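You operate a simulated robot arm through the tools that you are given. There is no shell and no other tool.

You run a simulated robot arm. Do the job below in one go: nothing can be reset, and whatever is moved stays where it is left.

Task
Take the red brush on the middle island bench top and put it away on the sorting bench top. Take the blue-banded bag and put it on the fitting bench top. Take the purple pad and put it on top of the red spool. Lift the pale blue box lid open. Any order will do. Set down upright: blue-banded bag.

Only the result counts: the job must be done as asked and must still hold three seconds after the hand-in. Knocking over, shifting, dropping, spilling or breaking anything else fails it. Lids that push on must go on centred and level and be pressed home; caps that screw on are set level and turned clockwise until they are tight.

Robot
A 7-joint arm with a two-finger parallel gripper on a trunk, on a base that moves. Base frame: it is fixed to the floor where the robot stands at the start and does not move with it; the origin is under the middle of the robot, x ahead of it, y to its left, z up. Readings come in mm, degrees, newtons and seconds.
With the tool pointing down near the work surface it reaches from about 200 to 720 mm from the robot's upright axis, wherever it stands. Its first joint turns from -166.0 to 166.0 degrees. Places, roughly: blue-banded bag (11x8x13 cm) [1200, -2300, 800]; fitting bench top [5100, -400, 800]; pale blue box lid [2200, -600, 900]; purple pad (6x5x5 cm) [4700, -1600, 800]; red brush (12x5x8 cm) [500, 0, 800]; red spool (7x7x8 cm) [5100, -1400, 800]; sorting bench top [-2700, -2500, 800]. Payload 1.57 kg.
The TCP is the grasp point between the finger pads, 30 mm short of the fingertips. In the tool frame z runs along the fingers and y along their closing line. The gripper opens to 110 mm. The fingers are 24 mm wide and 12 mm thick; the gripper's body (48 by 112 mm) begins 78 mm behind the TCP.
Orientation is that of the tool frame in the base frame, as a unit quaternion [w, x, y, z]. With the fingers straight down and closing along the base's y, the tool's x points along the base's -x, its y along +y and its z along -z.

Tools
- The arm moves only by the tool nudge_tool. Its argument "moves" is a list of rows, each a list of 7 numbers: the shift along the tool's x, y, z in mm, then the turn, a rotation vector about the tool's x, y, z in rad, then the finger opening in mm, from 0 to 110. In form: [[x, y, z, wx, wy, wz, hand], ...]. A call has 1 to 20 rows; each row shifts and turns the commanded pose from where the row before left it, along the tool's axes as they then stand. Each row takes 0.2 s and may step no farther than 50 mm and 8.6 degrees from the row before; otherwise, or with a gripper value out of range, the whole call is refused. A pose out of reach is approached as far as the arm can. The call stops where the force on the tool passes 40 N (or 10 N more than at its start, if that is more) or the arm is blocked; 0.2 s more then pass. Each finger travels about 45 mm/s and halts on what it meets, pressing with about 34 N; the grip force reading is that of the motor and also rises with nothing between the fingers. The clock runs only during rows and for 0.2 s after the last one: add rows that do not move to give the fingers time. It gives the time, the measured TCP pose, the force on the tool (base axes), the opening and the grip force at its end, in the units of the frame above (readings bear some noise), with the torque about the TCP (base axes, N m) and any sound that the robot's microphone picked up.
- Cameras (640 x 400 px; columns grow to the right, rows downward): "scene" is now at [14.9, 166.6, 1460.4]; the picture's right is [0.02, -1.00, 0.00], its down [-0.67, -0.01, -0.74] and it looks along [0.74, 0.01, -0.67] (base axes); focal length 266 px, centre (320, 200). "wrist" rides on the gripper at [70, 16, -141] in the tool frame; the picture's right is [-0.23, 0.97, 0.00], its down [-0.86, -0.20, -0.48] and it looks along [-0.47, -0.11, 0.88] (tool axes); focal length 222 px, centre (320, 200). There is no depth. A picture from a camera that has moved, and an enlarged one, comes with that camera's place and axes in the base frame and with its lens. The place of the scene camera against the robot may be out by one fixed shift of up to 25 mm in any direction.
- capture(camera): a new picture of that camera. The clock stands still meanwhile.
- raise_lower(by): slides the trunk up (or, below 0, down) by that many mm; the arm and the scene camera ride with it, the base frame stays. It gives what a move gives, with no picture.
- base_move(legs): drives the robot by 1 to 6 legs, each [ahead, turn to the left] in mm and degrees, along the robot's own axes; the way and the turn of a leg run together, so that a leg with both is an arc; at most 1500 mm and 180 degrees a leg. The arm and the cameras ride along, it lands a little off, and it stops where it bumps. It gives what a move gives.
- pan_tilt(pan, tilt): turns the head with the scene camera to pan (to the left, within 155 degrees either way) and tilt (down, from -29 to 69), counted from straight ahead of the robot. It gives what a move gives.
- enlarge(camera, box): a new picture of the part [left, top, right, bottom] of that camera's present view, enlarged. The clock stands still meanwhile.
- job_done(): hands the job in; it is judged then, once.

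Nothing tells you exact positions but the pictures and the camera data. Unless the task says otherwise, let go and move clear before handing in.

The tools are called after "Emit:" by a JSON object that holds its "method" and its "body". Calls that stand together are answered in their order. nudge_tool: Moves the arm, as the interface text tells. Its arguments: {"type":"object","properties":{"moves":{"type":"array","items":{"type":"array","items":{"type":"number"}}}},"required":["moves"]} The other tools are called the same way: raise_lower (by) moves the trunk up or down; base_move (legs) drives the base; pan_tilt (pan, tilt) turns the head that bears the scene camera; capture (camera) takes a picture; enlarge (camera, box) takes an enlarged picture of a part of a camera's view; job_done () hands the job in.

At the start:

```text
t: 0.0
tcp_pos: [441.2, 144.1, 1033.0]
tool_rot: [0.0, 0.0, 1.0, 0.0]
force: [0.1, -0.8, 0.2]
ft_torque: [0.0, 0.0, -0.05]
gripper_width: 110.2
finger_force: 0.1
trunk travel left (down, up): [-375.0, 215.0]
robot x, y, heading: [-0.4, 3.2, -0.1]
head pan, tilt (commanded): [1.1, 42.3]
```

scene: 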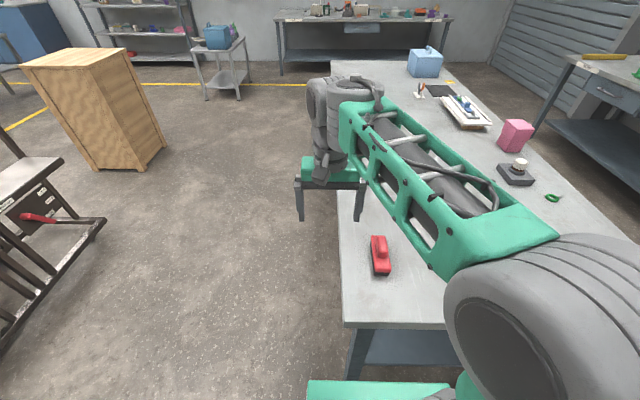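
wrist: 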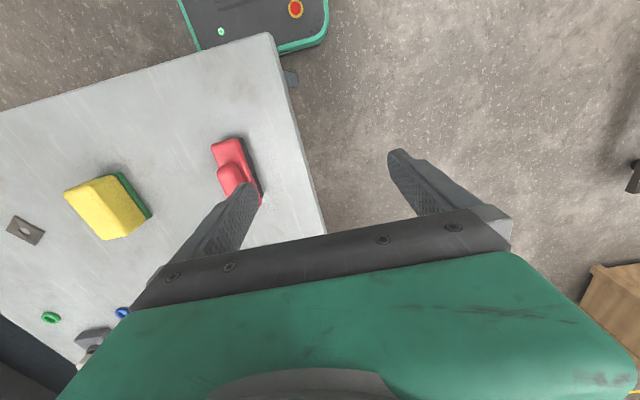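

I see the red brush on the near-left corner of the island bench, with the arm hovering above and to its left. First I look closer at the brush with both cameras before moving.

Emit:
{"method": "enlarge", "body": {"camera": "scene", "box": [320, 200, 440, 300]}}

Emit:
{"method": "enlarge", "body": {"camera": "wrist", "box": [160, 100, 320, 240]}}

```text
4.00 times, centred on (380, 250) of scene
camera zoom: at [14.9, 166.6, 1460.4], right [0.02, -1.0, 0.0], down [-0.67, -0.01, -0.74], along [0.74, 0.01, -0.67], focal length 1066 px, centre (80, 0)
```

zoom: 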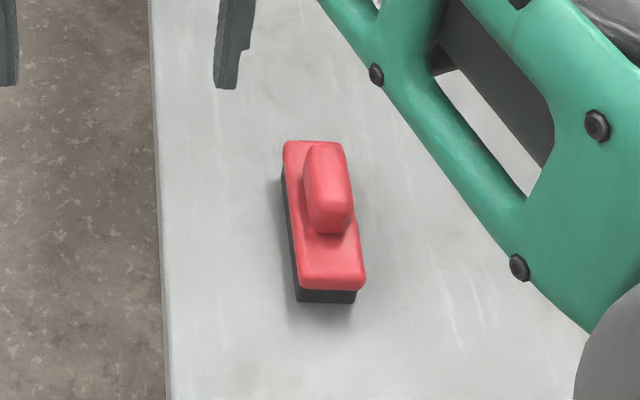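

```text
2.86 times, centred on (240, 170) of wrist
camera zoom: at [372.0, 160.3, 1175.0], right [0.23, 0.97, 0.0], down [0.86, -0.2, 0.48], along [0.47, -0.11, -0.88], focal length 635 px, centre (549, 286)
```

zoom: 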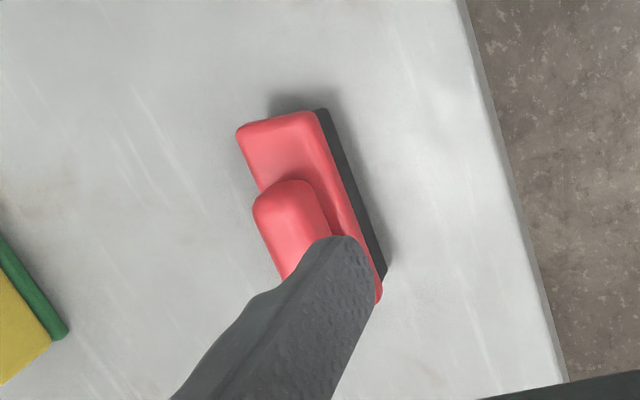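

The brush sits at about [474, -2], long axis along x (turned about -2.4°), with its red base top near z 840. Before touching it I'll look around the room to map the places.

Emit:
{"method": "pan_tilt", "body": {"pan": -50, "tilt": 20}}

Emit:
{"method": "capture", "body": {"camera": "scene"}}

Emit:
{"method": "pan_tilt", "body": {"pan": -120, "tilt": 20}}

Emit:
{"method": "capture", "body": {"camera": "scene"}}

Emit:
{"method": "pan_tilt", "body": {"pan": -155, "tilt": 20}}

Emit:
{"method": "capture", "body": {"camera": "scene"}}

Emit:
{"method": "pan_tilt", "body": {"pan": 150, "tilt": 20}}

Emit:
{"method": "capture", "body": {"camera": "scene"}}

Emit:
{"method": "pan_tilt", "body": {"pan": 80, "tilt": 20}}

Emit:
{"method": "capture", "body": {"camera": "scene"}}

Emit:
{"method": "pan_tilt", "body": {"pan": 0, "tilt": 20}}

Emit:
{"method": "capture", "body": {"camera": "scene"}}

```text
t: 1.2
tcp_pos: [440.9, 143.8, 1033.8]
tool_rot: [0.0, 0.0, 1.0, 0.001]
force: [0.7, 0.3, 0.1]
ft_torque: [-0.01, -0.04, -0.01]
gripper_width: 109.9
finger_force: 0.1
trunk travel left (down, up): [-375.0, 215.0]
robot x, y, heading: [-1.1, -1.7, -0.2]
head pan, tilt (commanded): [-50.0, 20.0]
```

```text
taken
camera scene: at [-8.6, 93.7, 1495.1], right [-0.77, -0.64, 0.0], down [-0.22, 0.26, -0.94], along [0.6, -0.72, -0.34], focal length 266 px, centre (320, 200)
```

scene: 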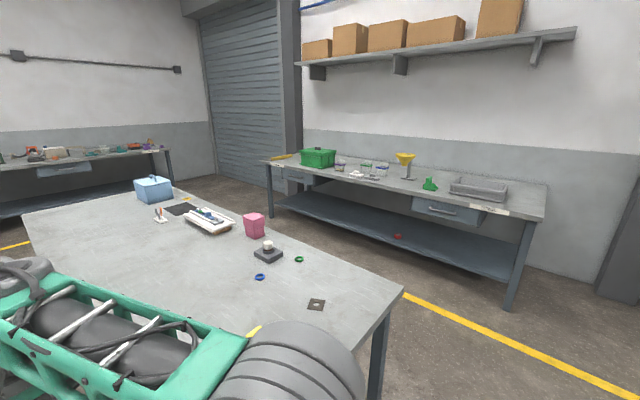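

```text
t: 2.6
tcp_pos: [441.8, 144.3, 1031.4]
tool_rot: [0.0, 0.001, 1.0, -0.001]
force: [0.5, -0.9, 0.3]
ft_torque: [0.01, 0.02, 0.03]
gripper_width: 110.0
finger_force: 0.1
trunk travel left (down, up): [-375.0, 215.0]
robot x, y, heading: [2.0, 2.4, -0.0]
head pan, tilt (commanded): [-120.0, 20.0]
```

```text
taken
camera scene: at [-115.0, 84.3, 1495.2], right [-0.87, 0.5, 0.0], down [0.17, 0.3, -0.94], along [-0.47, -0.81, -0.34], focal length 266 px, centre (320, 200)
```

scene: 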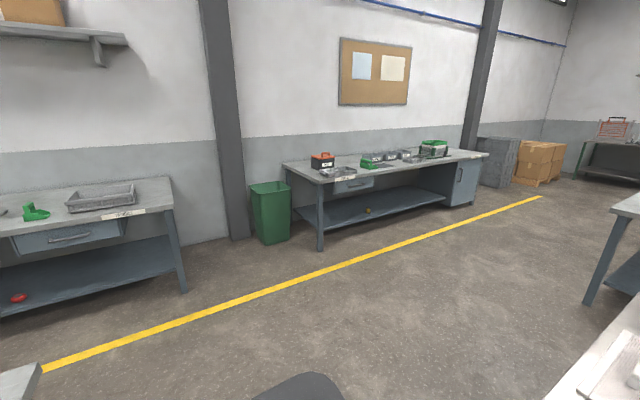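

```text
t: 3.6
tcp_pos: [441.7, 144.4, 1033.2]
tool_rot: [0.0, 0.0, 1.0, -0.001]
force: [-0.5, -0.4, -0.1]
ft_torque: [0.02, 0.04, 0.0]
gripper_width: 109.9
finger_force: 0.1
trunk travel left (down, up): [-375.0, 215.0]
robot x, y, heading: [2.0, 2.9, -0.0]
head pan, tilt (commanded): [-154.7, 20.0]
```

```text
taken
camera scene: at [-152.7, 125.1, 1495.2], right [-0.43, 0.9, 0.0], down [0.31, 0.15, -0.94], along [-0.85, -0.4, -0.34], focal length 266 px, centre (320, 200)
```

scene: 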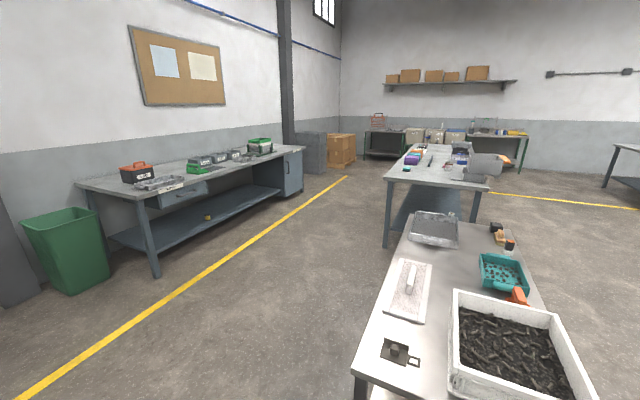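

```text
t: 7.8
tcp_pos: [440.5, 143.3, 1032.2]
tool_rot: [0.0, 0.0, 1.0, -0.001]
force: [0.0, 0.0, 0.0]
ft_torque: [-0.01, -0.02, -0.03]
gripper_width: 109.9
finger_force: 0.1
trunk travel left (down, up): [-375.0, 215.0]
robot x, y, heading: [1.7, 2.5, 0.1]
head pan, tilt (commanded): [150.0, 20.0]
```

```text
taken
camera scene: at [-149.1, 211.6, 1495.1], right [0.5, 0.87, 0.0], down [0.3, -0.17, -0.94], along [-0.81, 0.47, -0.34], focal length 266 px, centre (320, 200)
```

scene: 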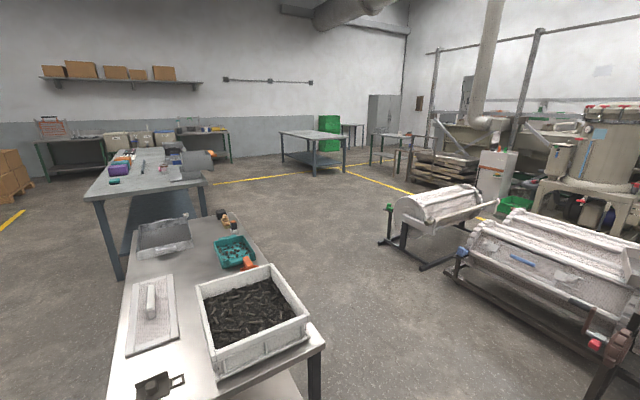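

```text
t: 9.2
tcp_pos: [441.0, 144.5, 1031.8]
tool_rot: [0.0, 0.0, 1.0, 0.0]
force: [0.3, -0.4, -0.2]
ft_torque: [-0.04, 0.03, 0.01]
gripper_width: 109.9
finger_force: 0.1
trunk travel left (down, up): [-375.0, 215.0]
robot x, y, heading: [0.2, 0.3, -0.1]
head pan, tilt (commanded): [80.0, 20.0]
```

```text
taken
camera scene: at [-52.4, 256.7, 1495.1], right [0.98, -0.17, 0.0], down [-0.06, -0.34, -0.94], along [0.16, 0.93, -0.34], focal length 266 px, centre (320, 200)
```

scene: 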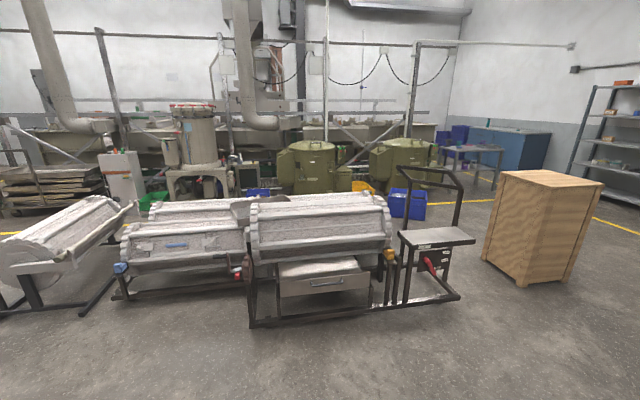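

```text
t: 10.7
tcp_pos: [440.2, 142.8, 1032.1]
tool_rot: [0.0, 0.0, 1.0, 0.0]
force: [0.4, -0.8, 0.5]
ft_torque: [0.02, 0.01, 0.01]
gripper_width: 109.9
finger_force: 0.1
trunk travel left (down, up): [-375.0, 215.0]
robot x, y, heading: [0.0, 0.9, 0.2]
head pan, tilt (commanded): [0.0, 20.0]
```

```text
taken
camera scene: at [24.6, 165.0, 1495.2], right [0.0, -1.0, 0.0], down [-0.34, 0.0, -0.94], along [0.94, 0.0, -0.34], focal length 266 px, centre (320, 200)
```

scene: 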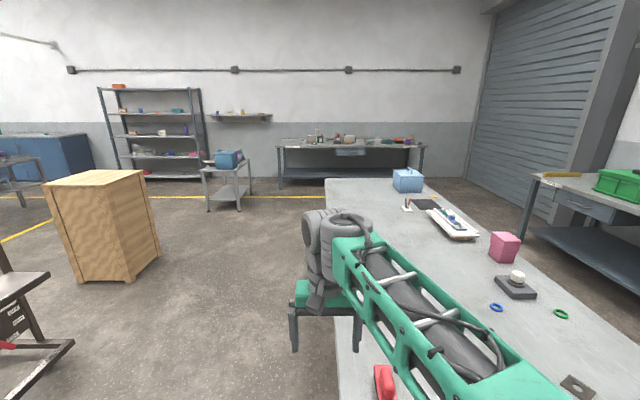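

The island bench runs ahead along x; sorting bench is the long bench behind-right (x from about -4000 to -1280, front edge y about -1920), the bag's bench is to the right, and the fitting bench is at the far wall. I now move above the brush and check with the wrist camera.

Emit:
{"method": "nudge_tool", "body": {"moves": [[-8, -36, 20, 0, 0, 0.0105, 110], [-8, -36, 20, 0, 0, 0.0105, 110], [-8, -36, 20, 0, 0, 0.0105, 110], [-8, -36, 20, 0, 0, 0.0105, 110], [0, 0, 0, 0, 0, 0, 110]]}}

Emit:
{"method": "capture", "body": {"camera": "wrist"}}

Emit:
{"method": "pan_tilt", "body": {"pan": 0, "tilt": 50}}

Emit:
{"method": "capture", "body": {"camera": "scene"}}

```text
t: 11.9
tcp_pos: [469.3, -1.1, 952.7]
tool_rot: [0.0, 0.02, 1.0, 0.0]
force: [0.1, 0.0, 0.8]
ft_torque: [0.02, 0.02, 0.0]
gripper_width: 110.3
finger_force: 0.0
trunk travel left (down, up): [-375.0, 215.0]
robot x, y, heading: [0.3, 1.0, 0.2]
head pan, tilt (commanded): [0.0, 20.0]
```

```text
taken
camera wrist: at [401.7, 19.2, 1094.9], right [0.27, 0.96, 0.0], down [0.85, -0.24, 0.48], along [0.46, -0.13, -0.88], focal length 222 px, centre (320, 200)
```

wrist: 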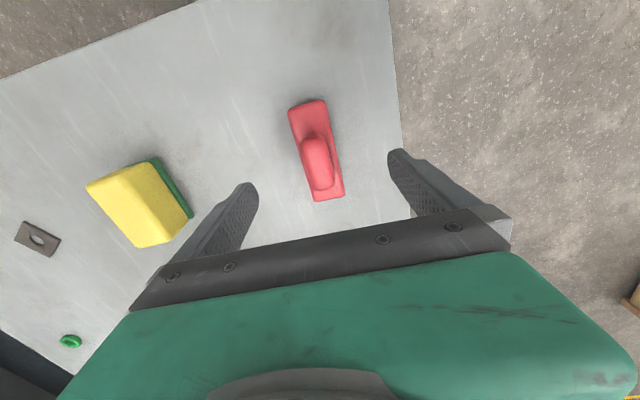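

```text
t: 12.8
tcp_pos: [470.7, 0.6, 952.5]
tool_rot: [-0.001, 0.02, 1.0, 0.001]
force: [0.5, -0.1, -0.3]
ft_torque: [-0.03, 0.0, -0.02]
gripper_width: 109.9
finger_force: 0.1
trunk travel left (down, up): [-375.0, 215.0]
robot x, y, heading: [0.8, 1.0, 0.1]
head pan, tilt (commanded): [0.0, 50.0]
```

```text
taken
camera scene: at [8.6, 164.9, 1449.6], right [0.0, -1.0, 0.0], down [-0.77, 0.0, -0.64], along [0.64, 0.0, -0.77], focal length 266 px, centre (320, 200)
```

scene: 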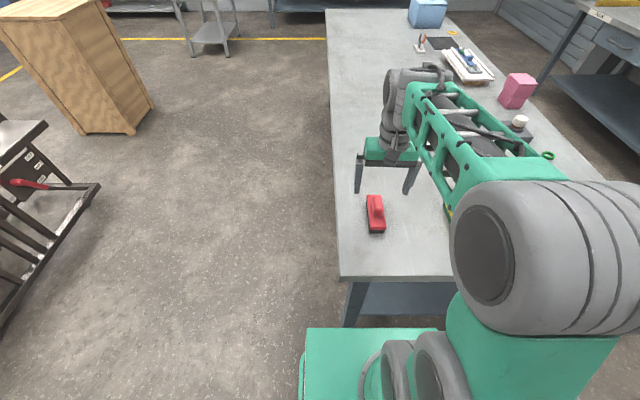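

The gripper is almost over the brush (centre about [472, -3]); the bench top comes out near z 797. I descend with open fingers straddling the brush base.

Emit:
{"method": "nudge_tool", "body": {"moves": [[-1, -1, 29, 0, 0, 0, 110], [-1, -1, 29, 0, 0, 0, 110], [-1, 0, 29, 0, 0, 0, 110], [0, 0, 28, 0, 0, 0, 110], [0, 0, 0, 0, 0, 0, 110]]}}

Emit:
{"method": "capture", "body": {"camera": "wrist"}}

```text
t: 14.0
tcp_pos: [473.3, -1.9, 838.3]
tool_rot: [0.001, 0.021, 1.0, 0.0]
force: [0.2, 0.5, 0.4]
ft_torque: [0.02, 0.0, -0.04]
gripper_width: 110.0
finger_force: 0.0
trunk travel left (down, up): [-375.0, 215.0]
robot x, y, heading: [3.1, -0.4, 0.2]
head pan, tilt (commanded): [0.0, 50.0]
```

```text
taken
camera wrist: at [404.9, 16.2, 980.2], right [0.27, 0.96, 0.0], down [0.85, -0.24, 0.48], along [0.46, -0.13, -0.88], focal length 222 px, centre (320, 200)
```

wrist: 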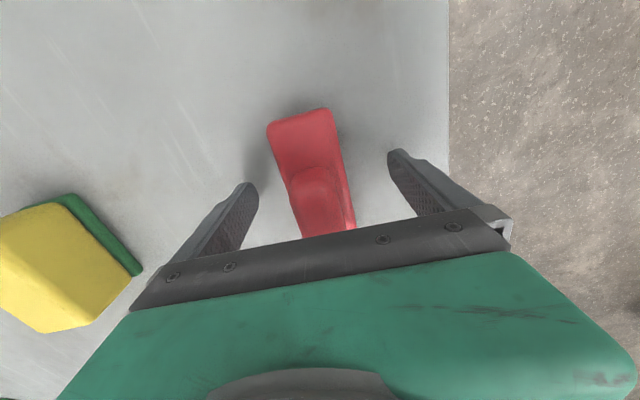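

Fingers straddle the brush evenly. I close the grip now.

Emit:
{"method": "nudge_tool", "body": {"moves": [[0, 0, 0, 0, 0, 0, 20], [0, 0, 0, 0, 0, 0, 20], [0, 0, 0, 0, 0, 0, 20], [0, 0, 0, 0, 0, 0, 20], [0, 0, 0, 0, 0, 0, 20], [0, 0, 0, 0, 0, 0, 20]]}}

Emit:
{"method": "capture", "body": {"camera": "wrist"}}

```text
t: 15.4
tcp_pos: [473.7, -2.5, 838.0]
tool_rot: [0.0, 0.021, 1.0, -0.001]
force: [0.2, 0.3, 0.5]
ft_torque: [0.0, 0.0, 0.07]
gripper_width: 43.3
finger_force: 33.0
trunk travel left (down, up): [-375.0, 215.0]
robot x, y, heading: [0.8, -2.0, -0.0]
head pan, tilt (commanded): [0.0, 50.0]
```

```text
taken
camera wrist: at [404.8, 16.2, 980.6], right [0.27, 0.96, 0.0], down [0.85, -0.24, 0.48], along [0.46, -0.13, -0.88], focal length 222 px, centre (320, 200)
```

wrist: 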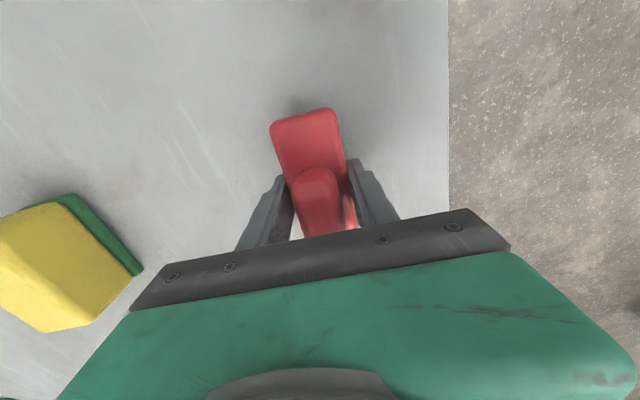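

Brush gripped (43 mm, 33 N). I lift it straight up and tuck the arm in a little.

Emit:
{"method": "nudge_tool", "body": {"moves": [[0, 0, -25, 0, 0, 0, 20], [0, 0, -40, 0, 0, 0, 20], [0, 0, -40, 0, 0, 0, 20], [0, 0, -40, 0, 0, 0, 20], [0, 0, -40, 0, 0, 0, 20], [0, 0, -40, 0, 0, 0, 20], [25, 0, 0, 0, 0, 0, 20], [25, 0, 0, 0, 0, 0, 20], [25, 0, 0, 0, 0, 0, 20], [25, 0, 0, 0, 0, 0, 20], [0, 0, 0, 0, 0, 0, 20]]}}

Emit:
{"method": "capture", "body": {"camera": "wrist"}}

Emit:
{"method": "pan_tilt", "body": {"pan": 150, "tilt": 50}}

Emit:
{"method": "capture", "body": {"camera": "scene"}}

Emit:
{"method": "pan_tilt", "body": {"pan": -150, "tilt": 50}}

Emit:
{"method": "capture", "body": {"camera": "scene"}}

Emit:
{"method": "pan_tilt", "body": {"pan": -90, "tilt": 50}}

Emit:
{"method": "capture", "body": {"camera": "scene"}}

```text
t: 17.8
tcp_pos: [374.4, 1.1, 1061.5]
tool_rot: [0.0, 0.021, 1.0, 0.0]
force: [0.7, 0.7, -0.9]
ft_torque: [-0.01, -0.02, -0.02]
gripper_width: 43.5
finger_force: 33.6
trunk travel left (down, up): [-375.0, 215.0]
robot x, y, heading: [-3.6, 4.3, -0.2]
head pan, tilt (commanded): [0.0, 50.0]
```

```text
taken
camera wrist: at [305.7, 20.4, 1204.8], right [0.27, 0.96, 0.0], down [0.85, -0.24, 0.48], along [0.46, -0.13, -0.88], focal length 222 px, centre (320, 200)
```

wrist: 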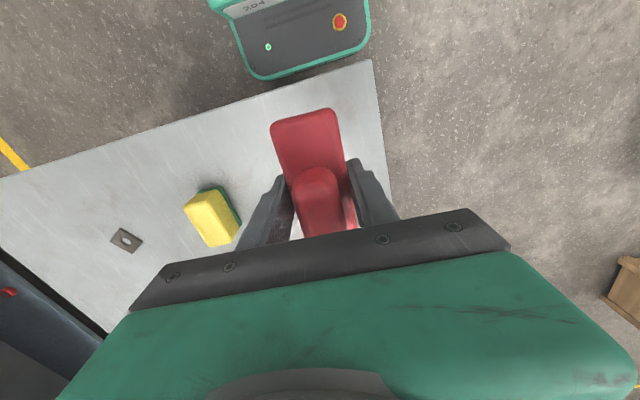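

```text
t: 20.2
tcp_pos: [373.2, 1.4, 1062.3]
tool_rot: [0.0, 0.02, 1.0, 0.0]
force: [-0.6, 0.4, -1.9]
ft_torque: [0.01, 0.01, -0.03]
gripper_width: 43.4
finger_force: 34.0
trunk travel left (down, up): [-375.0, 215.0]
robot x, y, heading: [-2.3, -1.5, 0.2]
head pan, tilt (commanded): [150.0, 50.0]
```

```text
taken
camera scene: at [-135.1, 203.5, 1449.6], right [0.5, 0.87, 0.0], down [0.66, -0.38, -0.64], along [-0.56, 0.32, -0.77], focal length 266 px, centre (320, 200)
```

scene: 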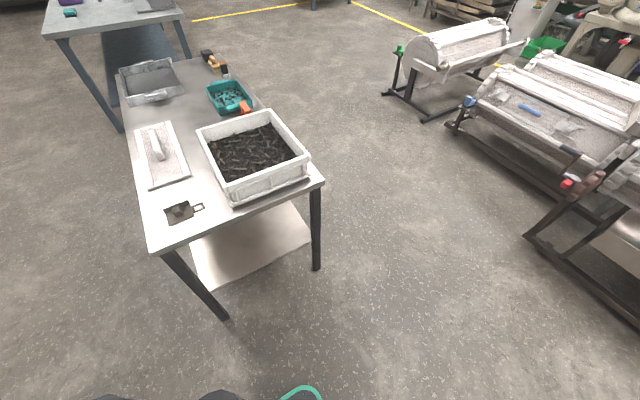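

```text
t: 24.3
tcp_pos: [374.8, 1.2, 1062.8]
tool_rot: [0.0, 0.021, 1.0, 0.001]
force: [-0.1, 0.1, -0.6]
ft_torque: [0.02, 0.02, 0.0]
gripper_width: 43.0
finger_force: 33.9
trunk travel left (down, up): [-375.0, 215.0]
robot x, y, heading: [-3.0, 0.6, 0.1]
head pan, tilt (commanded): [-150.0, 50.0]
```

```text
taken
camera scene: at [-135.1, 126.4, 1449.6], right [-0.5, 0.87, 0.0], down [0.66, 0.38, -0.64], along [-0.56, -0.32, -0.77], focal length 266 px, centre (320, 200)
```

scene: 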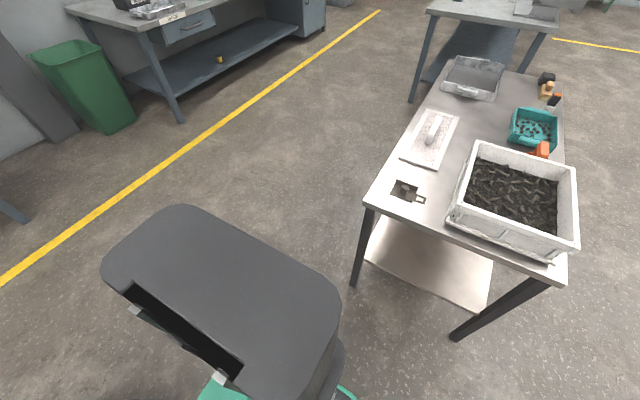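

```text
t: 25.6
tcp_pos: [374.6, 1.0, 1062.2]
tool_rot: [0.0, 0.02, 1.0, -0.001]
force: [0.7, 0.2, -1.3]
ft_torque: [0.0, 0.01, 0.02]
gripper_width: 43.2
finger_force: 34.2
trunk travel left (down, up): [-375.0, 215.0]
robot x, y, heading: [0.3, 1.4, -0.1]
head pan, tilt (commanded): [-90.0, 50.0]
```

```text
taken
camera scene: at [-68.5, 87.9, 1449.6], right [-1.0, 0.0, 0.0], down [0.0, 0.77, -0.64], along [0.0, -0.64, -0.77], focal length 266 px, centre (320, 200)
```

scene: 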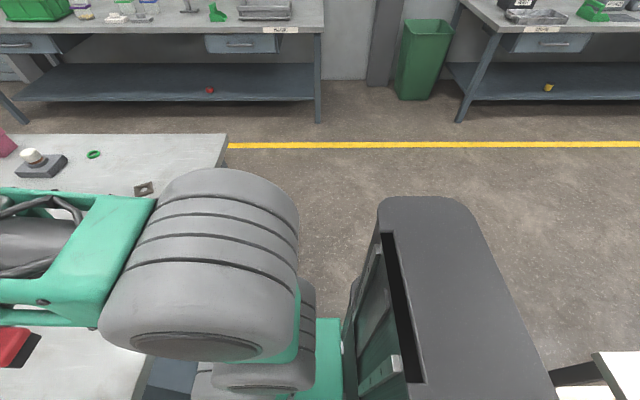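

Brush is securely held at z about 1060. The aisle between the island/rear table (y>-50) and the right-hand benches (y<-1900) is clear, so I back off, turn right and drive out into the aisle, then look at the sorting bench.

Emit:
{"method": "base_move", "body": {"legs": [[-150, 0], [0, -90], [950, 0], [0, -90]]}}

Emit:
{"method": "pan_tilt", "body": {"pan": 35, "tilt": 20}}

Emit:
{"method": "capture", "body": {"camera": "scene"}}

Emit:
{"method": "enlarge", "body": {"camera": "scene", "box": [120, 80, 520, 330]}}

```text
t: 39.1
tcp_pos: [-509.7, -959.7, 1061.9]
tool_rot: [0.0, 1.0, -0.007, 0.0]
force: [0.4, 0.2, -0.9]
ft_torque: [0.0, -0.04, -0.03]
gripper_width: 43.0
finger_force: 34.0
trunk travel left (down, up): [-375.0, 215.0]
robot x, y, heading: [-132.2, -946.3, -178.0]
head pan, tilt (commanded): [-90.0, 50.0]
```

```text
t: 41.1
tcp_pos: [-508.7, -959.5, 1062.7]
tool_rot: [-0.001, 1.0, -0.006, 0.0]
force: [-0.1, 0.0, -1.3]
ft_torque: [0.02, -0.01, 0.01]
gripper_width: 43.4
finger_force: 34.3
trunk travel left (down, up): [-375.0, 215.0]
robot x, y, heading: [-136.8, -945.6, -178.4]
head pan, tilt (commanded): [35.0, 20.0]
```

```text
taken
camera scene: at [-152.8, -1144.9, 1495.1], right [-0.6, 0.8, 0.0], down [0.27, 0.2, -0.94], along [-0.75, -0.56, -0.34], focal length 266 px, centre (320, 200)
```

scene: 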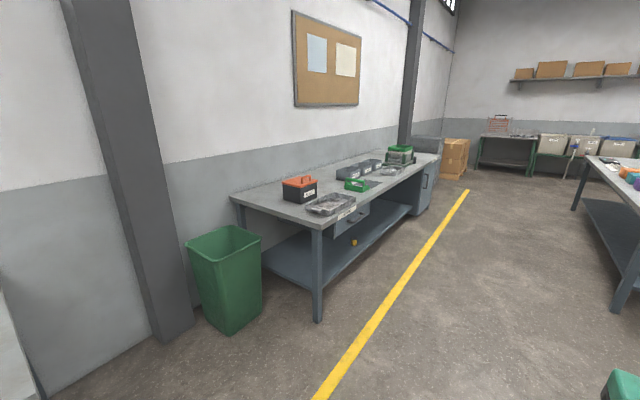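

```text
1.60 times, centred on (320, 205) of scene
camera zoom: at [-152.8, -1144.9, 1495.1], right [-0.6, 0.8, 0.0], down [0.27, 0.2, -0.94], along [-0.75, -0.56, -0.34], focal length 426 px, centre (320, 192)
```

zoom: 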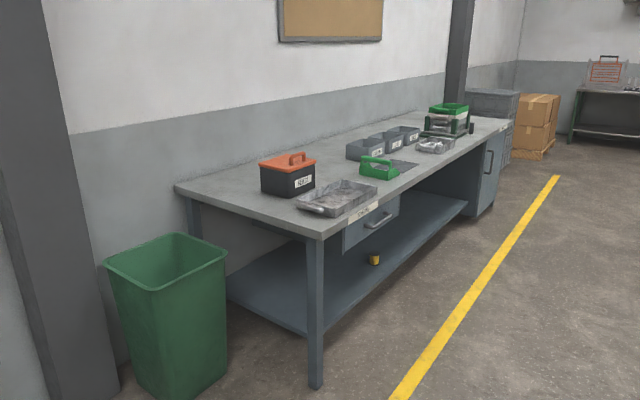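

The front-left corner of the sorting bench (around x -1370, y -2080) is free, left of the grey tray. I drive to about [-1370, -1480] and face the bench.

Emit:
{"method": "base_move", "body": {"legs": [[0, 21.6], [1345, 0], [0, 66.6]]}}

Emit:
{"method": "pan_tilt", "body": {"pan": 0, "tilt": 45}}

Emit:
{"method": "capture", "body": {"camera": "scene"}}

Emit:
{"method": "capture", "body": {"camera": "wrist"}}

```text
t: 51.9
tcp_pos: [-1367.4, -1839.5, 1063.0]
tool_rot: [0.0, 0.725, 0.689, 0.0]
force: [-0.4, -0.6, -1.9]
ft_torque: [0.0, 0.02, 0.0]
gripper_width: 43.6
finger_force: 33.8
trunk travel left (down, up): [-375.0, 215.0]
robot x, y, heading: [-1364.7, -1466.3, -90.6]
head pan, tilt (commanded): [35.0, 20.0]
```

```text
t: 52.9
tcp_pos: [-1368.6, -1839.6, 1061.7]
tool_rot: [0.0, 0.725, 0.688, 0.0]
force: [0.5, -0.5, -1.7]
ft_torque: [-0.02, 0.01, -0.01]
gripper_width: 43.4
finger_force: 33.7
trunk travel left (down, up): [-375.0, 215.0]
robot x, y, heading: [-1367.3, -1468.9, -90.7]
head pan, tilt (commanded): [0.0, 45.0]
```

```text
taken
camera scene: at [-1220.2, -1477.6, 1456.5], right [-1.0, 0.01, 0.0], down [0.01, 0.71, -0.71], along [-0.01, -0.71, -0.71], focal length 266 px, centre (320, 200)
```

scene: 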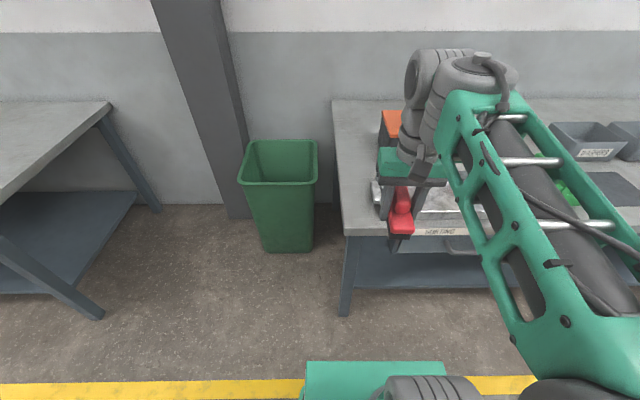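

```text
taken
camera wrist: at [-1348.5, -1770.7, 1204.8], right [0.96, -0.28, 0.0], down [-0.24, -0.84, 0.48], along [-0.13, -0.46, -0.88], focal length 222 px, centre (320, 200)
```

wrist: 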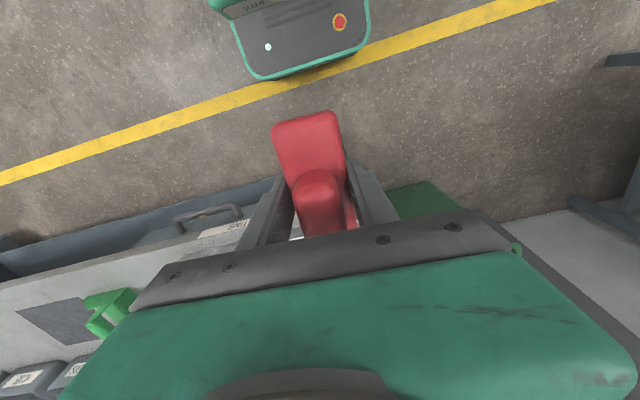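

The free strip is between the bench's left end (x about -1298) and the grey tray (x about -1437). I extend the arm high over it and look again to see the tray clearly.

Emit:
{"method": "nudge_tool", "body": {"moves": [[-45, 0, 0, 0, 0, 0, 20], [-45, 0, 0, 0, 0, 0, 20], [-45, 0, 0, 0, 0, 0, 20], [-45, 0, 0, 0, 0, 0, 20], [-45, 0, 0, 0, 0, 0, 20], [0, 0, 0, 0, 0, 0, 20]]}}

Emit:
{"method": "capture", "body": {"camera": "wrist"}}

Emit:
{"method": "capture", "body": {"camera": "scene"}}

```text
t: 54.3
tcp_pos: [-1380.5, -2063.6, 1061.4]
tool_rot: [0.0, 0.726, 0.688, 0.0]
force: [0.8, 0.1, -1.5]
ft_torque: [0.06, 0.01, 0.01]
gripper_width: 43.0
finger_force: 34.3
trunk travel left (down, up): [-375.0, 215.0]
robot x, y, heading: [-1365.2, -1466.4, -90.6]
head pan, tilt (commanded): [0.0, 45.0]
```

```text
taken
camera wrist: at [-1360.3, -1995.6, 1204.3], right [0.96, -0.28, 0.0], down [-0.24, -0.84, 0.48], along [-0.13, -0.46, -0.88], focal length 222 px, centre (320, 200)
```

wrist: 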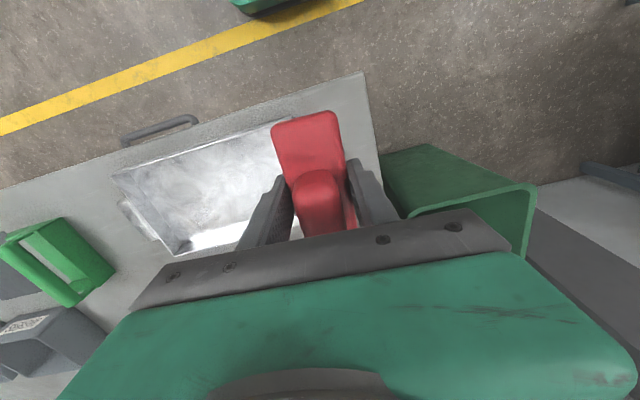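

```text
taken
camera scene: at [-1220.3, -1478.1, 1456.5], right [-1.0, 0.01, 0.0], down [0.01, 0.71, -0.71], along [-0.01, -0.71, -0.71], focal length 266 px, centre (320, 200)
```

scene: 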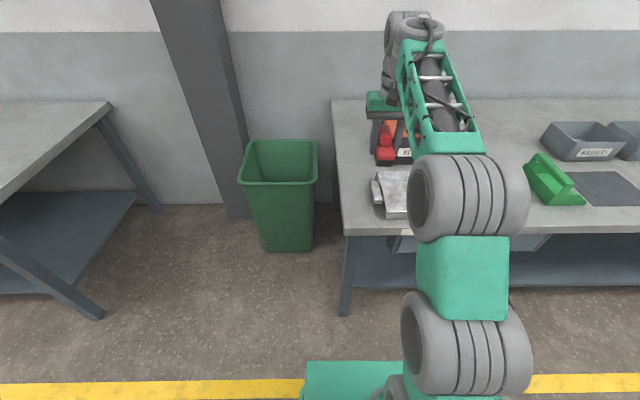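

The left strip is only about 115 mm wide, so it's tight beside the tray. I look further along the bench to the right for a roomier spot.

Emit:
{"method": "nudge_tool", "body": {"moves": [[45, 0, 0, 0, 0, 0, 20], [45, 0, 0, 0, 0, 0, 20], [45, 0, 0, 0, 0, 0, 20], [45, 0, 0, 0, 0, 0, 20], [45, 0, 0, 0, 0, 0, 20], [0, 0, 0, 0, 0, 0, 20]]}}

Emit:
{"method": "pan_tilt", "body": {"pan": -70, "tilt": 25}}

Emit:
{"method": "capture", "body": {"camera": "scene"}}

```text
t: 55.7
tcp_pos: [-1366.8, -1839.3, 1062.3]
tool_rot: [0.001, 0.726, 0.688, 0.0]
force: [-1.0, 0.5, -1.1]
ft_torque: [0.01, 0.0, 0.03]
gripper_width: 43.2
finger_force: 33.8
trunk travel left (down, up): [-375.0, 215.0]
robot x, y, heading: [-1363.9, -1463.8, -90.7]
head pan, tilt (commanded): [0.0, 45.0]
```

```text
t: 57.1
tcp_pos: [-1369.4, -1838.9, 1061.7]
tool_rot: [-0.001, 0.725, 0.688, -0.001]
force: [-0.1, 0.9, 0.0]
ft_torque: [0.02, -0.01, 0.0]
gripper_width: 43.4
finger_force: 34.2
trunk travel left (down, up): [-375.0, 215.0]
robot x, y, heading: [-1367.4, -1464.3, -90.3]
head pan, tilt (commanded): [-70.0, 25.0]
```

```text
taken
camera scene: at [-1306.3, -1426.9, 1487.0], right [-0.33, 0.94, 0.0], down [0.4, 0.14, -0.91], along [-0.85, -0.3, -0.42], focal length 266 px, centre (320, 200)
```

scene: 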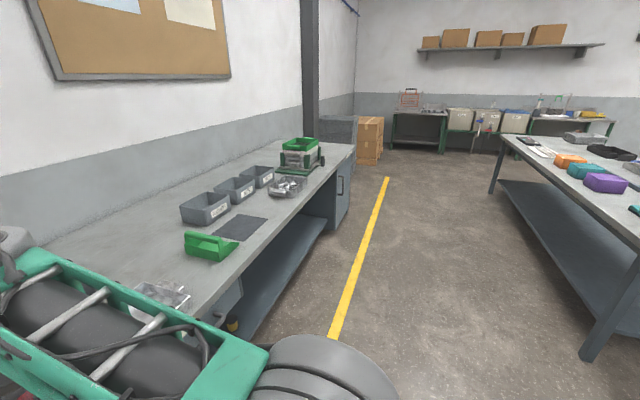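

A roomy spot exists between the grey mat (x>-2390) and the glassware (x<-2650) near the front edge, around [-2520, -2095]. I drive along the bench to it.

Emit:
{"method": "base_move", "body": {"legs": [[0, -89.4], [1154, 0], [0, 90]]}}

Emit:
{"method": "pan_tilt", "body": {"pan": 0, "tilt": 45}}

Emit:
{"method": "capture", "body": {"camera": "scene"}}

Emit:
{"method": "capture", "body": {"camera": "wrist"}}

```text
t: 70.6
tcp_pos: [-2527.5, -1836.1, 1061.6]
tool_rot: [0.0, 0.725, 0.689, 0.0]
force: [-0.4, -0.1, -0.7]
ft_torque: [-0.02, 0.0, 0.04]
gripper_width: 43.2
finger_force: 33.9
trunk travel left (down, up): [-375.0, 215.0]
robot x, y, heading: [-2526.7, -1461.9, -90.6]
head pan, tilt (commanded): [-70.0, 25.0]
```

```text
t: 72.0
tcp_pos: [-2528.0, -1836.5, 1062.0]
tool_rot: [0.001, 0.725, 0.688, 0.0]
force: [0.5, 0.6, -1.4]
ft_torque: [0.0, -0.03, 0.03]
gripper_width: 43.3
finger_force: 33.7
trunk travel left (down, up): [-375.0, 215.0]
robot x, y, heading: [-2529.3, -1459.1, -90.6]
head pan, tilt (commanded): [0.0, 45.0]
```

```text
taken
camera scene: at [-2378.9, -1474.5, 1456.5], right [-1.0, 0.01, 0.0], down [0.01, 0.71, -0.71], along [-0.01, -0.71, -0.71], focal length 266 px, centre (320, 200)
```

scene: 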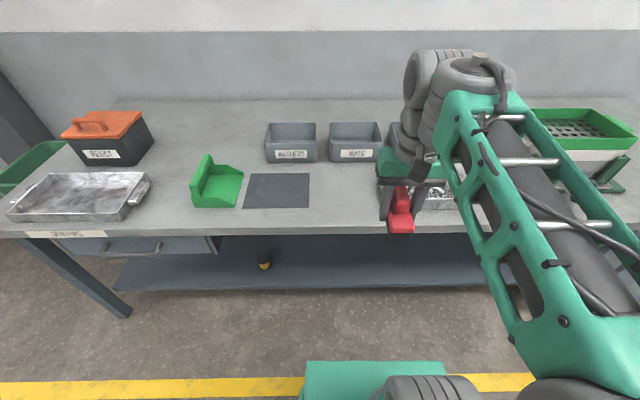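

```text
taken
camera wrist: at [-2507.0, -1767.7, 1204.1], right [0.96, -0.28, 0.0], down [-0.24, -0.84, 0.48], along [-0.13, -0.46, -0.88], focal length 222 px, centre (320, 200)
```

wrist: 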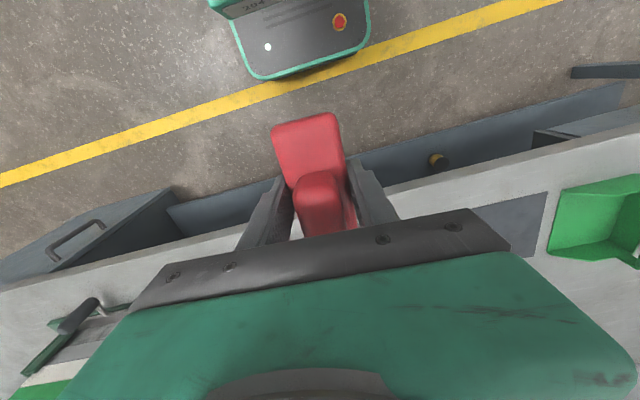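

The spot around [-2500, -2100] is clear. I move over it and descend most of the way.

Emit:
{"method": "nudge_tool", "body": {"moves": [[-44, 7, 0, 0, 0, 0, 20], [-44, 7, 0, 0, 0, 0, 20], [-44, 7, 0, 0, 0, 0, 20], [-44, 7, 0, 0, 0, 0, 20], [-44, 7, 0, 0, 0, 0, 20], [-42, 7, 0, 0, 0, 0, 20], [0, 0, 0, 0, 0, 0, 20], [0, 0, 40, 0, 0, 0, 20], [0, 0, 40, 0, 0, 0, 20], [0, 0, 40, 0, 0, 0, 20], [0, 0, 0, 0, 0, 0, 20]]}}

Emit:
{"method": "capture", "body": {"camera": "scene"}}

Emit:
{"method": "capture", "body": {"camera": "wrist"}}

```text
t: 74.5
tcp_pos: [-2499.3, -2099.5, 940.2]
tool_rot: [0.0, 0.726, 0.688, 0.0]
force: [0.1, -0.6, -1.9]
ft_torque: [0.01, -0.02, 0.01]
gripper_width: 43.0
finger_force: 34.3
trunk travel left (down, up): [-375.0, 215.0]
robot x, y, heading: [-2524.1, -1459.3, -90.7]
head pan, tilt (commanded): [0.0, 45.0]
```

```text
taken
camera scene: at [-2378.8, -1474.8, 1456.5], right [-1.0, 0.01, 0.0], down [0.01, 0.71, -0.71], along [-0.01, -0.71, -0.71], focal length 266 px, centre (320, 200)
```

scene: 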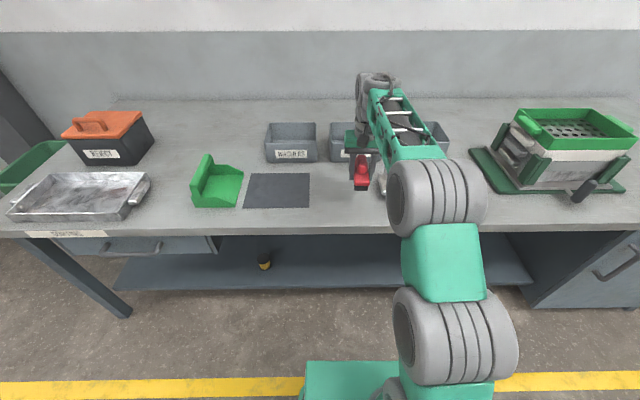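

```text
taken
camera wrist: at [-2478.7, -2031.7, 1083.0], right [0.96, -0.28, 0.0], down [-0.24, -0.84, 0.48], along [-0.13, -0.46, -0.88], focal length 222 px, centre (320, 200)
```

wrist: 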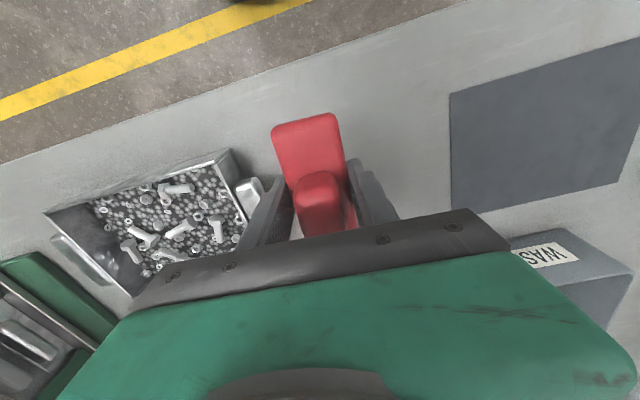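

The bolt tray's handle is nearer than I thought (x about -2570), so I shift 42 mm towards the mat to be centred in the gap, then descend.

Emit:
{"method": "nudge_tool", "body": {"moves": [[0, 21, 0, 0, 0, 0, 20], [0, 21, 0, 0, 0, 0, 20], [0, 0, 30, 0, 0, 0, 20], [0, 0, 30, 0, 0, 0, 20], [0, 0, 25, 0, 0, 0, 20], [0, 0, 5, 0, 0, 0, 20], [0, 0, 0, 0, 0, 0, 20]]}}

Emit:
{"method": "capture", "body": {"camera": "wrist"}}

```text
t: 76.0
tcp_pos: [-2457.0, -2102.3, 851.6]
tool_rot: [0.001, 0.725, 0.688, 0.0]
force: [-0.1, 0.8, -1.4]
ft_torque: [0.0, -0.01, 0.01]
gripper_width: 43.4
finger_force: 33.9
trunk travel left (down, up): [-375.0, 215.0]
robot x, y, heading: [-2521.0, -1460.7, -90.6]
head pan, tilt (commanded): [0.0, 45.0]
```

```text
taken
camera wrist: at [-2436.8, -2033.7, 994.0], right [0.96, -0.28, 0.0], down [-0.24, -0.84, 0.48], along [-0.13, -0.46, -0.88], focal length 222 px, centre (320, 200)
```

wrist: 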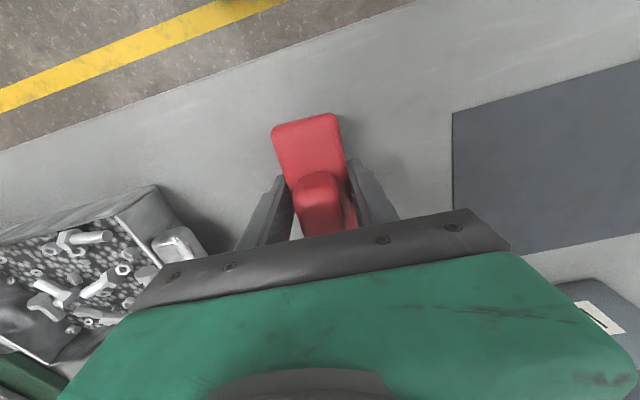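

Well clear on both sides. I lower slowly to contact.

Emit:
{"method": "nudge_tool", "body": {"moves": [[0, 0, 3, 0, 0, 0, 20], [0, 0, 3, 0, 0, 0, 20], [0, 0, 3, 0, 0, 0, 20], [0, 0, 2, 0, 0, 0, 20], [0, 0, 0, 0, 0, 0, 20]]}}

```text
t: 77.2
tcp_pos: [-2457.4, -2103.5, 839.7]
tool_rot: [0.0, 0.725, 0.689, 0.0]
force: [-0.3, 0.1, -1.6]
ft_torque: [0.0, -0.04, -0.03]
gripper_width: 43.2
finger_force: 33.7
trunk travel left (down, up): [-375.0, 215.0]
robot x, y, heading: [-2522.5, -1462.7, -90.6]
head pan, tilt (commanded): [0.0, 45.0]
```

Emit:
{"method": "nudge_tool", "body": {"moves": [[0, 0, 1, 0, 0, 0, 20], [0, 0, 1, 0, 0, 0, 20], [0, 0, 0, 0, 0, 0, 20]]}}

```text
t: 78.0
tcp_pos: [-2458.3, -2102.2, 837.4]
tool_rot: [-0.001, 0.726, 0.688, 0.0]
force: [0.4, 0.4, -1.4]
ft_torque: [0.03, 0.01, 0.0]
gripper_width: 43.0
finger_force: 34.0
trunk travel left (down, up): [-375.0, 215.0]
robot x, y, heading: [-2523.9, -1457.9, -90.6]
head pan, tilt (commanded): [0.0, 45.0]
```

No contact yet at z 837; I keep lowering in 1 mm steps.

Emit:
{"method": "nudge_tool", "body": {"moves": [[0, 0, 1, 0, 0, 0, 20], [0, 0, 1, 0, 0, 0, 20], [0, 0, 0, 0, 0, 0, 20]]}}

Emit:
{"method": "enlarge", "body": {"camera": "scene", "box": [300, 140, 440, 240]}}

```text
t: 78.8
tcp_pos: [-2456.8, -2102.6, 836.3]
tool_rot: [0.002, 0.725, 0.688, -0.001]
force: [-0.9, 0.0, 4.6]
ft_torque: [-0.03, -0.01, 0.04]
gripper_width: 43.2
finger_force: 34.2
trunk travel left (down, up): [-375.0, 215.0]
robot x, y, heading: [-2525.9, -1459.5, -90.5]
head pan, tilt (commanded): [0.0, 45.0]
```

```text
4.00 times, centred on (370, 190) of scene
camera zoom: at [-2378.9, -1474.0, 1456.6], right [-1.0, 0.01, 0.0], down [0.01, 0.71, -0.71], along [-0.01, -0.71, -0.71], focal length 1066 px, centre (120, 240)
```

zoom: 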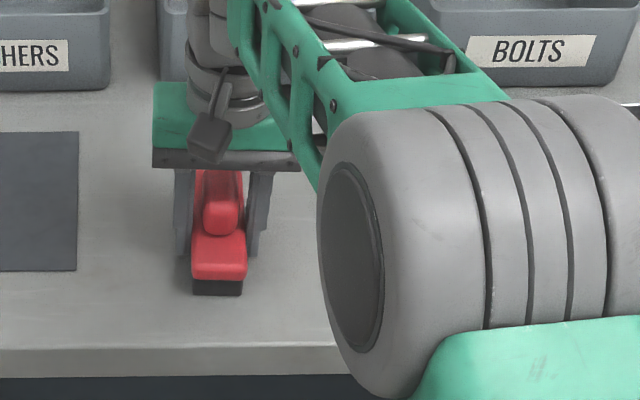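

Light contact (about 6 N): the brush is resting on the bench. I open the fingers moderately and rise straight up.

Emit:
{"method": "nudge_tool", "body": {"moves": [[0, 0, 0, 0, 0, 0, 60], [0, 0, 0, 0, 0, 0, 80], [0, 0, 0, 0, 0, 0, 85], [0, 0, 0, 0, 0, 0, 85], [0, 0, -15, 0, 0, 0, 85], [0, 0, -40, 0, 0, 0, 85], [0, 0, -45, 0, 0, 0, 85], [0, 0, -45, 0, 0, 0, 85], [0, 0, -45, 0, 0, 0, 85], [0, 0, -40, 0, 0, 0, 85]]}}

Emit:
{"method": "capture", "body": {"camera": "wrist"}}

Emit:
{"method": "capture", "body": {"camera": "scene"}}

```text
t: 81.0
tcp_pos: [-2456.1, -2103.0, 1066.5]
tool_rot: [0.0, 0.726, 0.688, -0.001]
force: [0.5, 0.8, 0.2]
ft_torque: [-0.01, 0.0, -0.01]
gripper_width: 85.1
finger_force: 0.0
trunk travel left (down, up): [-375.0, 215.0]
robot x, y, heading: [-2525.5, -1464.5, -90.6]
head pan, tilt (commanded): [0.0, 45.0]
```

```text
taken
camera wrist: at [-2435.7, -2034.6, 1210.1], right [0.96, -0.28, 0.0], down [-0.24, -0.84, 0.48], along [-0.13, -0.46, -0.88], focal length 222 px, centre (320, 200)
```

wrist: 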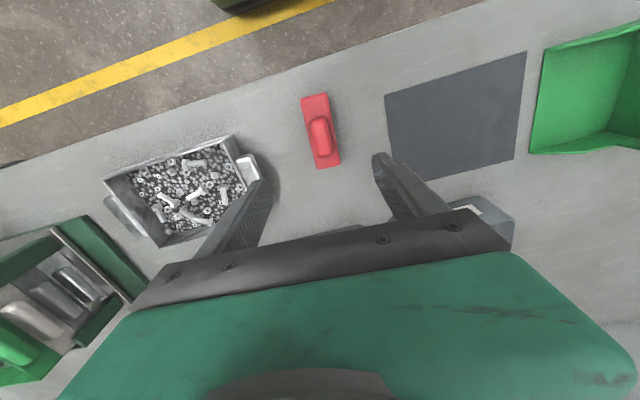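

```text
taken
camera scene: at [-2378.8, -1474.7, 1456.4], right [-1.0, 0.01, 0.0], down [0.01, 0.71, -0.71], along [-0.01, -0.71, -0.71], focal length 266 px, centre (320, 200)
```

scene: 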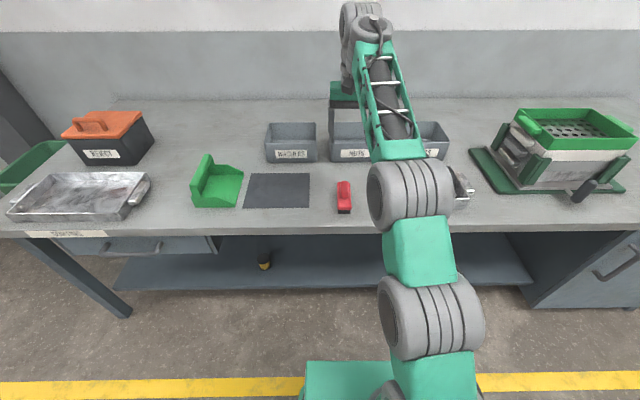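

The brush stands on the sorting bench, clear of everything. I retract the arm and drive along the aisle towards the bag's bench near x 1200.

Emit:
{"method": "nudge_tool", "body": {"moves": [[44, -14, 0, 0, 0, 0, 85], [44, -14, 0, 0, 0, 0, 85], [44, -14, 0, 0, 0, 0, 85], [44, -14, 0, 0, 0, 0, 85], [44, -14, 0, 0, 0, 0, 85], [42, -14, 0, 0, 0, 0, 85], [0, 0, 0, 0, 0, 0, 85]]}}

Emit:
{"method": "base_move", "body": {"legs": [[0, 90.6], [1500, 0], [1500, 0], [500, 0]]}}

Emit:
{"method": "pan_tilt", "body": {"pan": -80, "tilt": 30}}

Emit:
{"method": "capture", "body": {"camera": "scene"}}

```text
t: 82.7
tcp_pos: [-2526.7, -1835.4, 1066.3]
tool_rot: [-0.001, 0.725, 0.688, 0.0]
force: [0.3, 0.1, -0.8]
ft_torque: [-0.01, 0.01, -0.01]
gripper_width: 85.2
finger_force: 0.0
trunk travel left (down, up): [-375.0, 215.0]
robot x, y, heading: [-2524.4, -1461.2, -90.6]
head pan, tilt (commanded): [0.0, 45.0]
```

```text
t: 103.5
tcp_pos: [1347.5, -1488.2, 1065.8]
tool_rot: [0.0, 0.024, 1.0, 0.001]
force: [-0.2, -0.7, -0.4]
ft_torque: [0.01, -0.02, 0.04]
gripper_width: 85.1
finger_force: 0.0
trunk travel left (down, up): [-375.0, 215.0]
robot x, y, heading: [977.5, -1488.3, -0.8]
head pan, tilt (commanded): [0.0, 45.0]
```

```text
t: 105.0
tcp_pos: [1349.6, -1488.3, 1066.5]
tool_rot: [0.0, 0.024, 1.0, -0.001]
force: [-0.6, -0.2, -0.4]
ft_torque: [-0.01, 0.01, 0.01]
gripper_width: 84.9
finger_force: 0.1
trunk travel left (down, up): [-375.0, 215.0]
robot x, y, heading: [971.2, -1488.4, -0.3]
head pan, tilt (commanded): [-80.0, 30.0]
```

```text
taken
camera scene: at [921.9, -1411.2, 1479.1], right [-0.99, -0.17, 0.0], down [-0.08, 0.49, -0.87], along [0.14, -0.85, -0.5], focal length 266 px, centre (320, 200)
```

scene: 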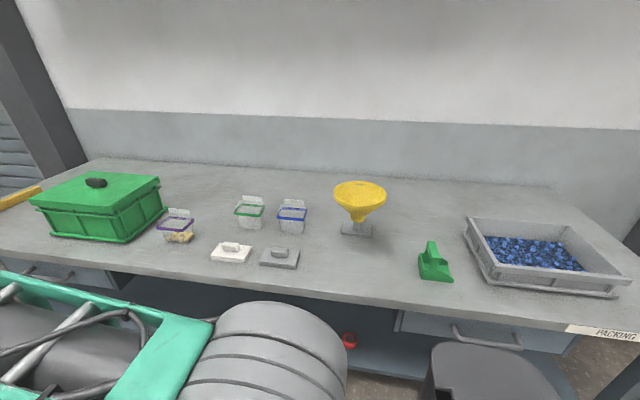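

Emit:
{"method": "enlarge", "body": {"camera": "scene", "box": [200, 170, 400, 295]}}

```text
3.20 times, centred on (300, 232) of scene
camera zoom: at [921.9, -1411.2, 1479.1], right [-0.99, -0.17, 0.0], down [-0.08, 0.49, -0.87], along [0.14, -0.85, -0.5], focal length 852 px, centre (384, 96)
```

zoom: 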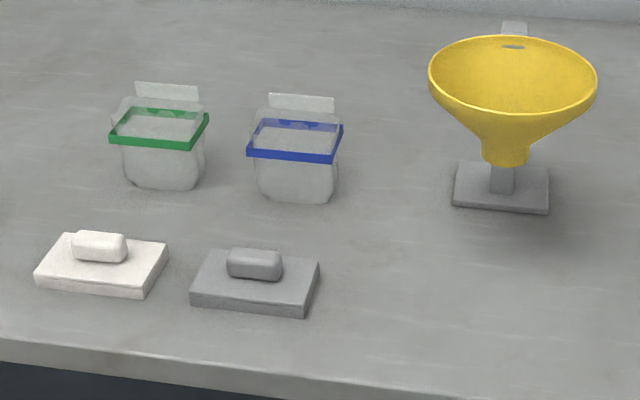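

The blue-banded bag stands at about [1184, -2308], its band 115 mm along x and 78 mm along y at z about 873, with a tab rising to about 925 at the back. I'll drive level with it, face the bench, and approach to y about -1650.

Emit:
{"method": "base_move", "body": {"legs": [[210, 0], [0, -89.5], [150, 0]]}}

Emit:
{"method": "pan_tilt", "body": {"pan": 0, "tilt": 45}}

Emit:
{"method": "capture", "body": {"camera": "scene"}}

Emit:
{"method": "capture", "body": {"camera": "wrist"}}

```text
t: 111.5
tcp_pos: [1185.4, -2014.9, 1066.8]
tool_rot: [0.0, 0.724, 0.689, -0.001]
force: [0.0, 0.0, -0.6]
ft_torque: [0.0, 0.03, -0.02]
gripper_width: 84.9
finger_force: 0.1
trunk travel left (down, up): [-375.0, 215.0]
robot x, y, heading: [1184.2, -1641.0, -90.4]
head pan, tilt (commanded): [-80.0, 30.0]
```

```text
t: 113.0
tcp_pos: [1185.2, -2014.5, 1066.6]
tool_rot: [0.0, 0.725, 0.689, 0.0]
force: [-0.2, 0.9, -1.1]
ft_torque: [0.01, 0.0, -0.04]
gripper_width: 85.2
finger_force: 0.1
trunk travel left (down, up): [-375.0, 215.0]
robot x, y, heading: [1182.1, -1640.1, -90.8]
head pan, tilt (commanded): [0.0, 45.0]
```

```text
taken
camera scene: at [1331.3, -1652.4, 1456.5], right [-1.0, 0.01, 0.0], down [0.01, 0.71, -0.71], along [-0.01, -0.71, -0.71], focal length 266 px, centre (320, 200)
```

scene: 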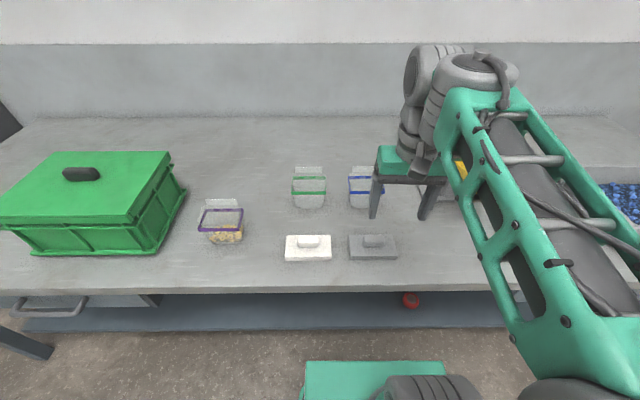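

```text
taken
camera wrist: at [1205.1, -1945.6, 1208.7], right [0.96, -0.27, 0.0], down [-0.24, -0.84, 0.48], along [-0.13, -0.46, -0.88], focal length 222 px, centre (320, 200)
```

wrist: 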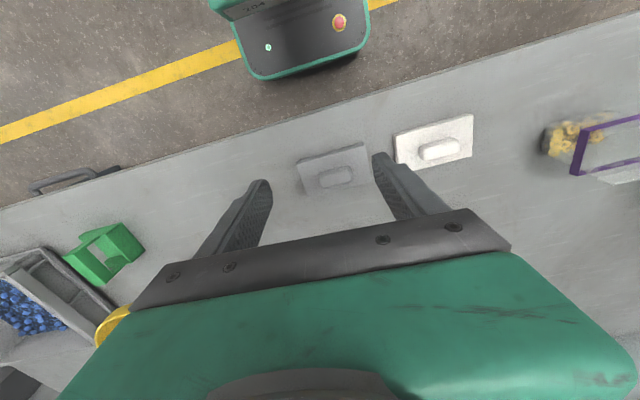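

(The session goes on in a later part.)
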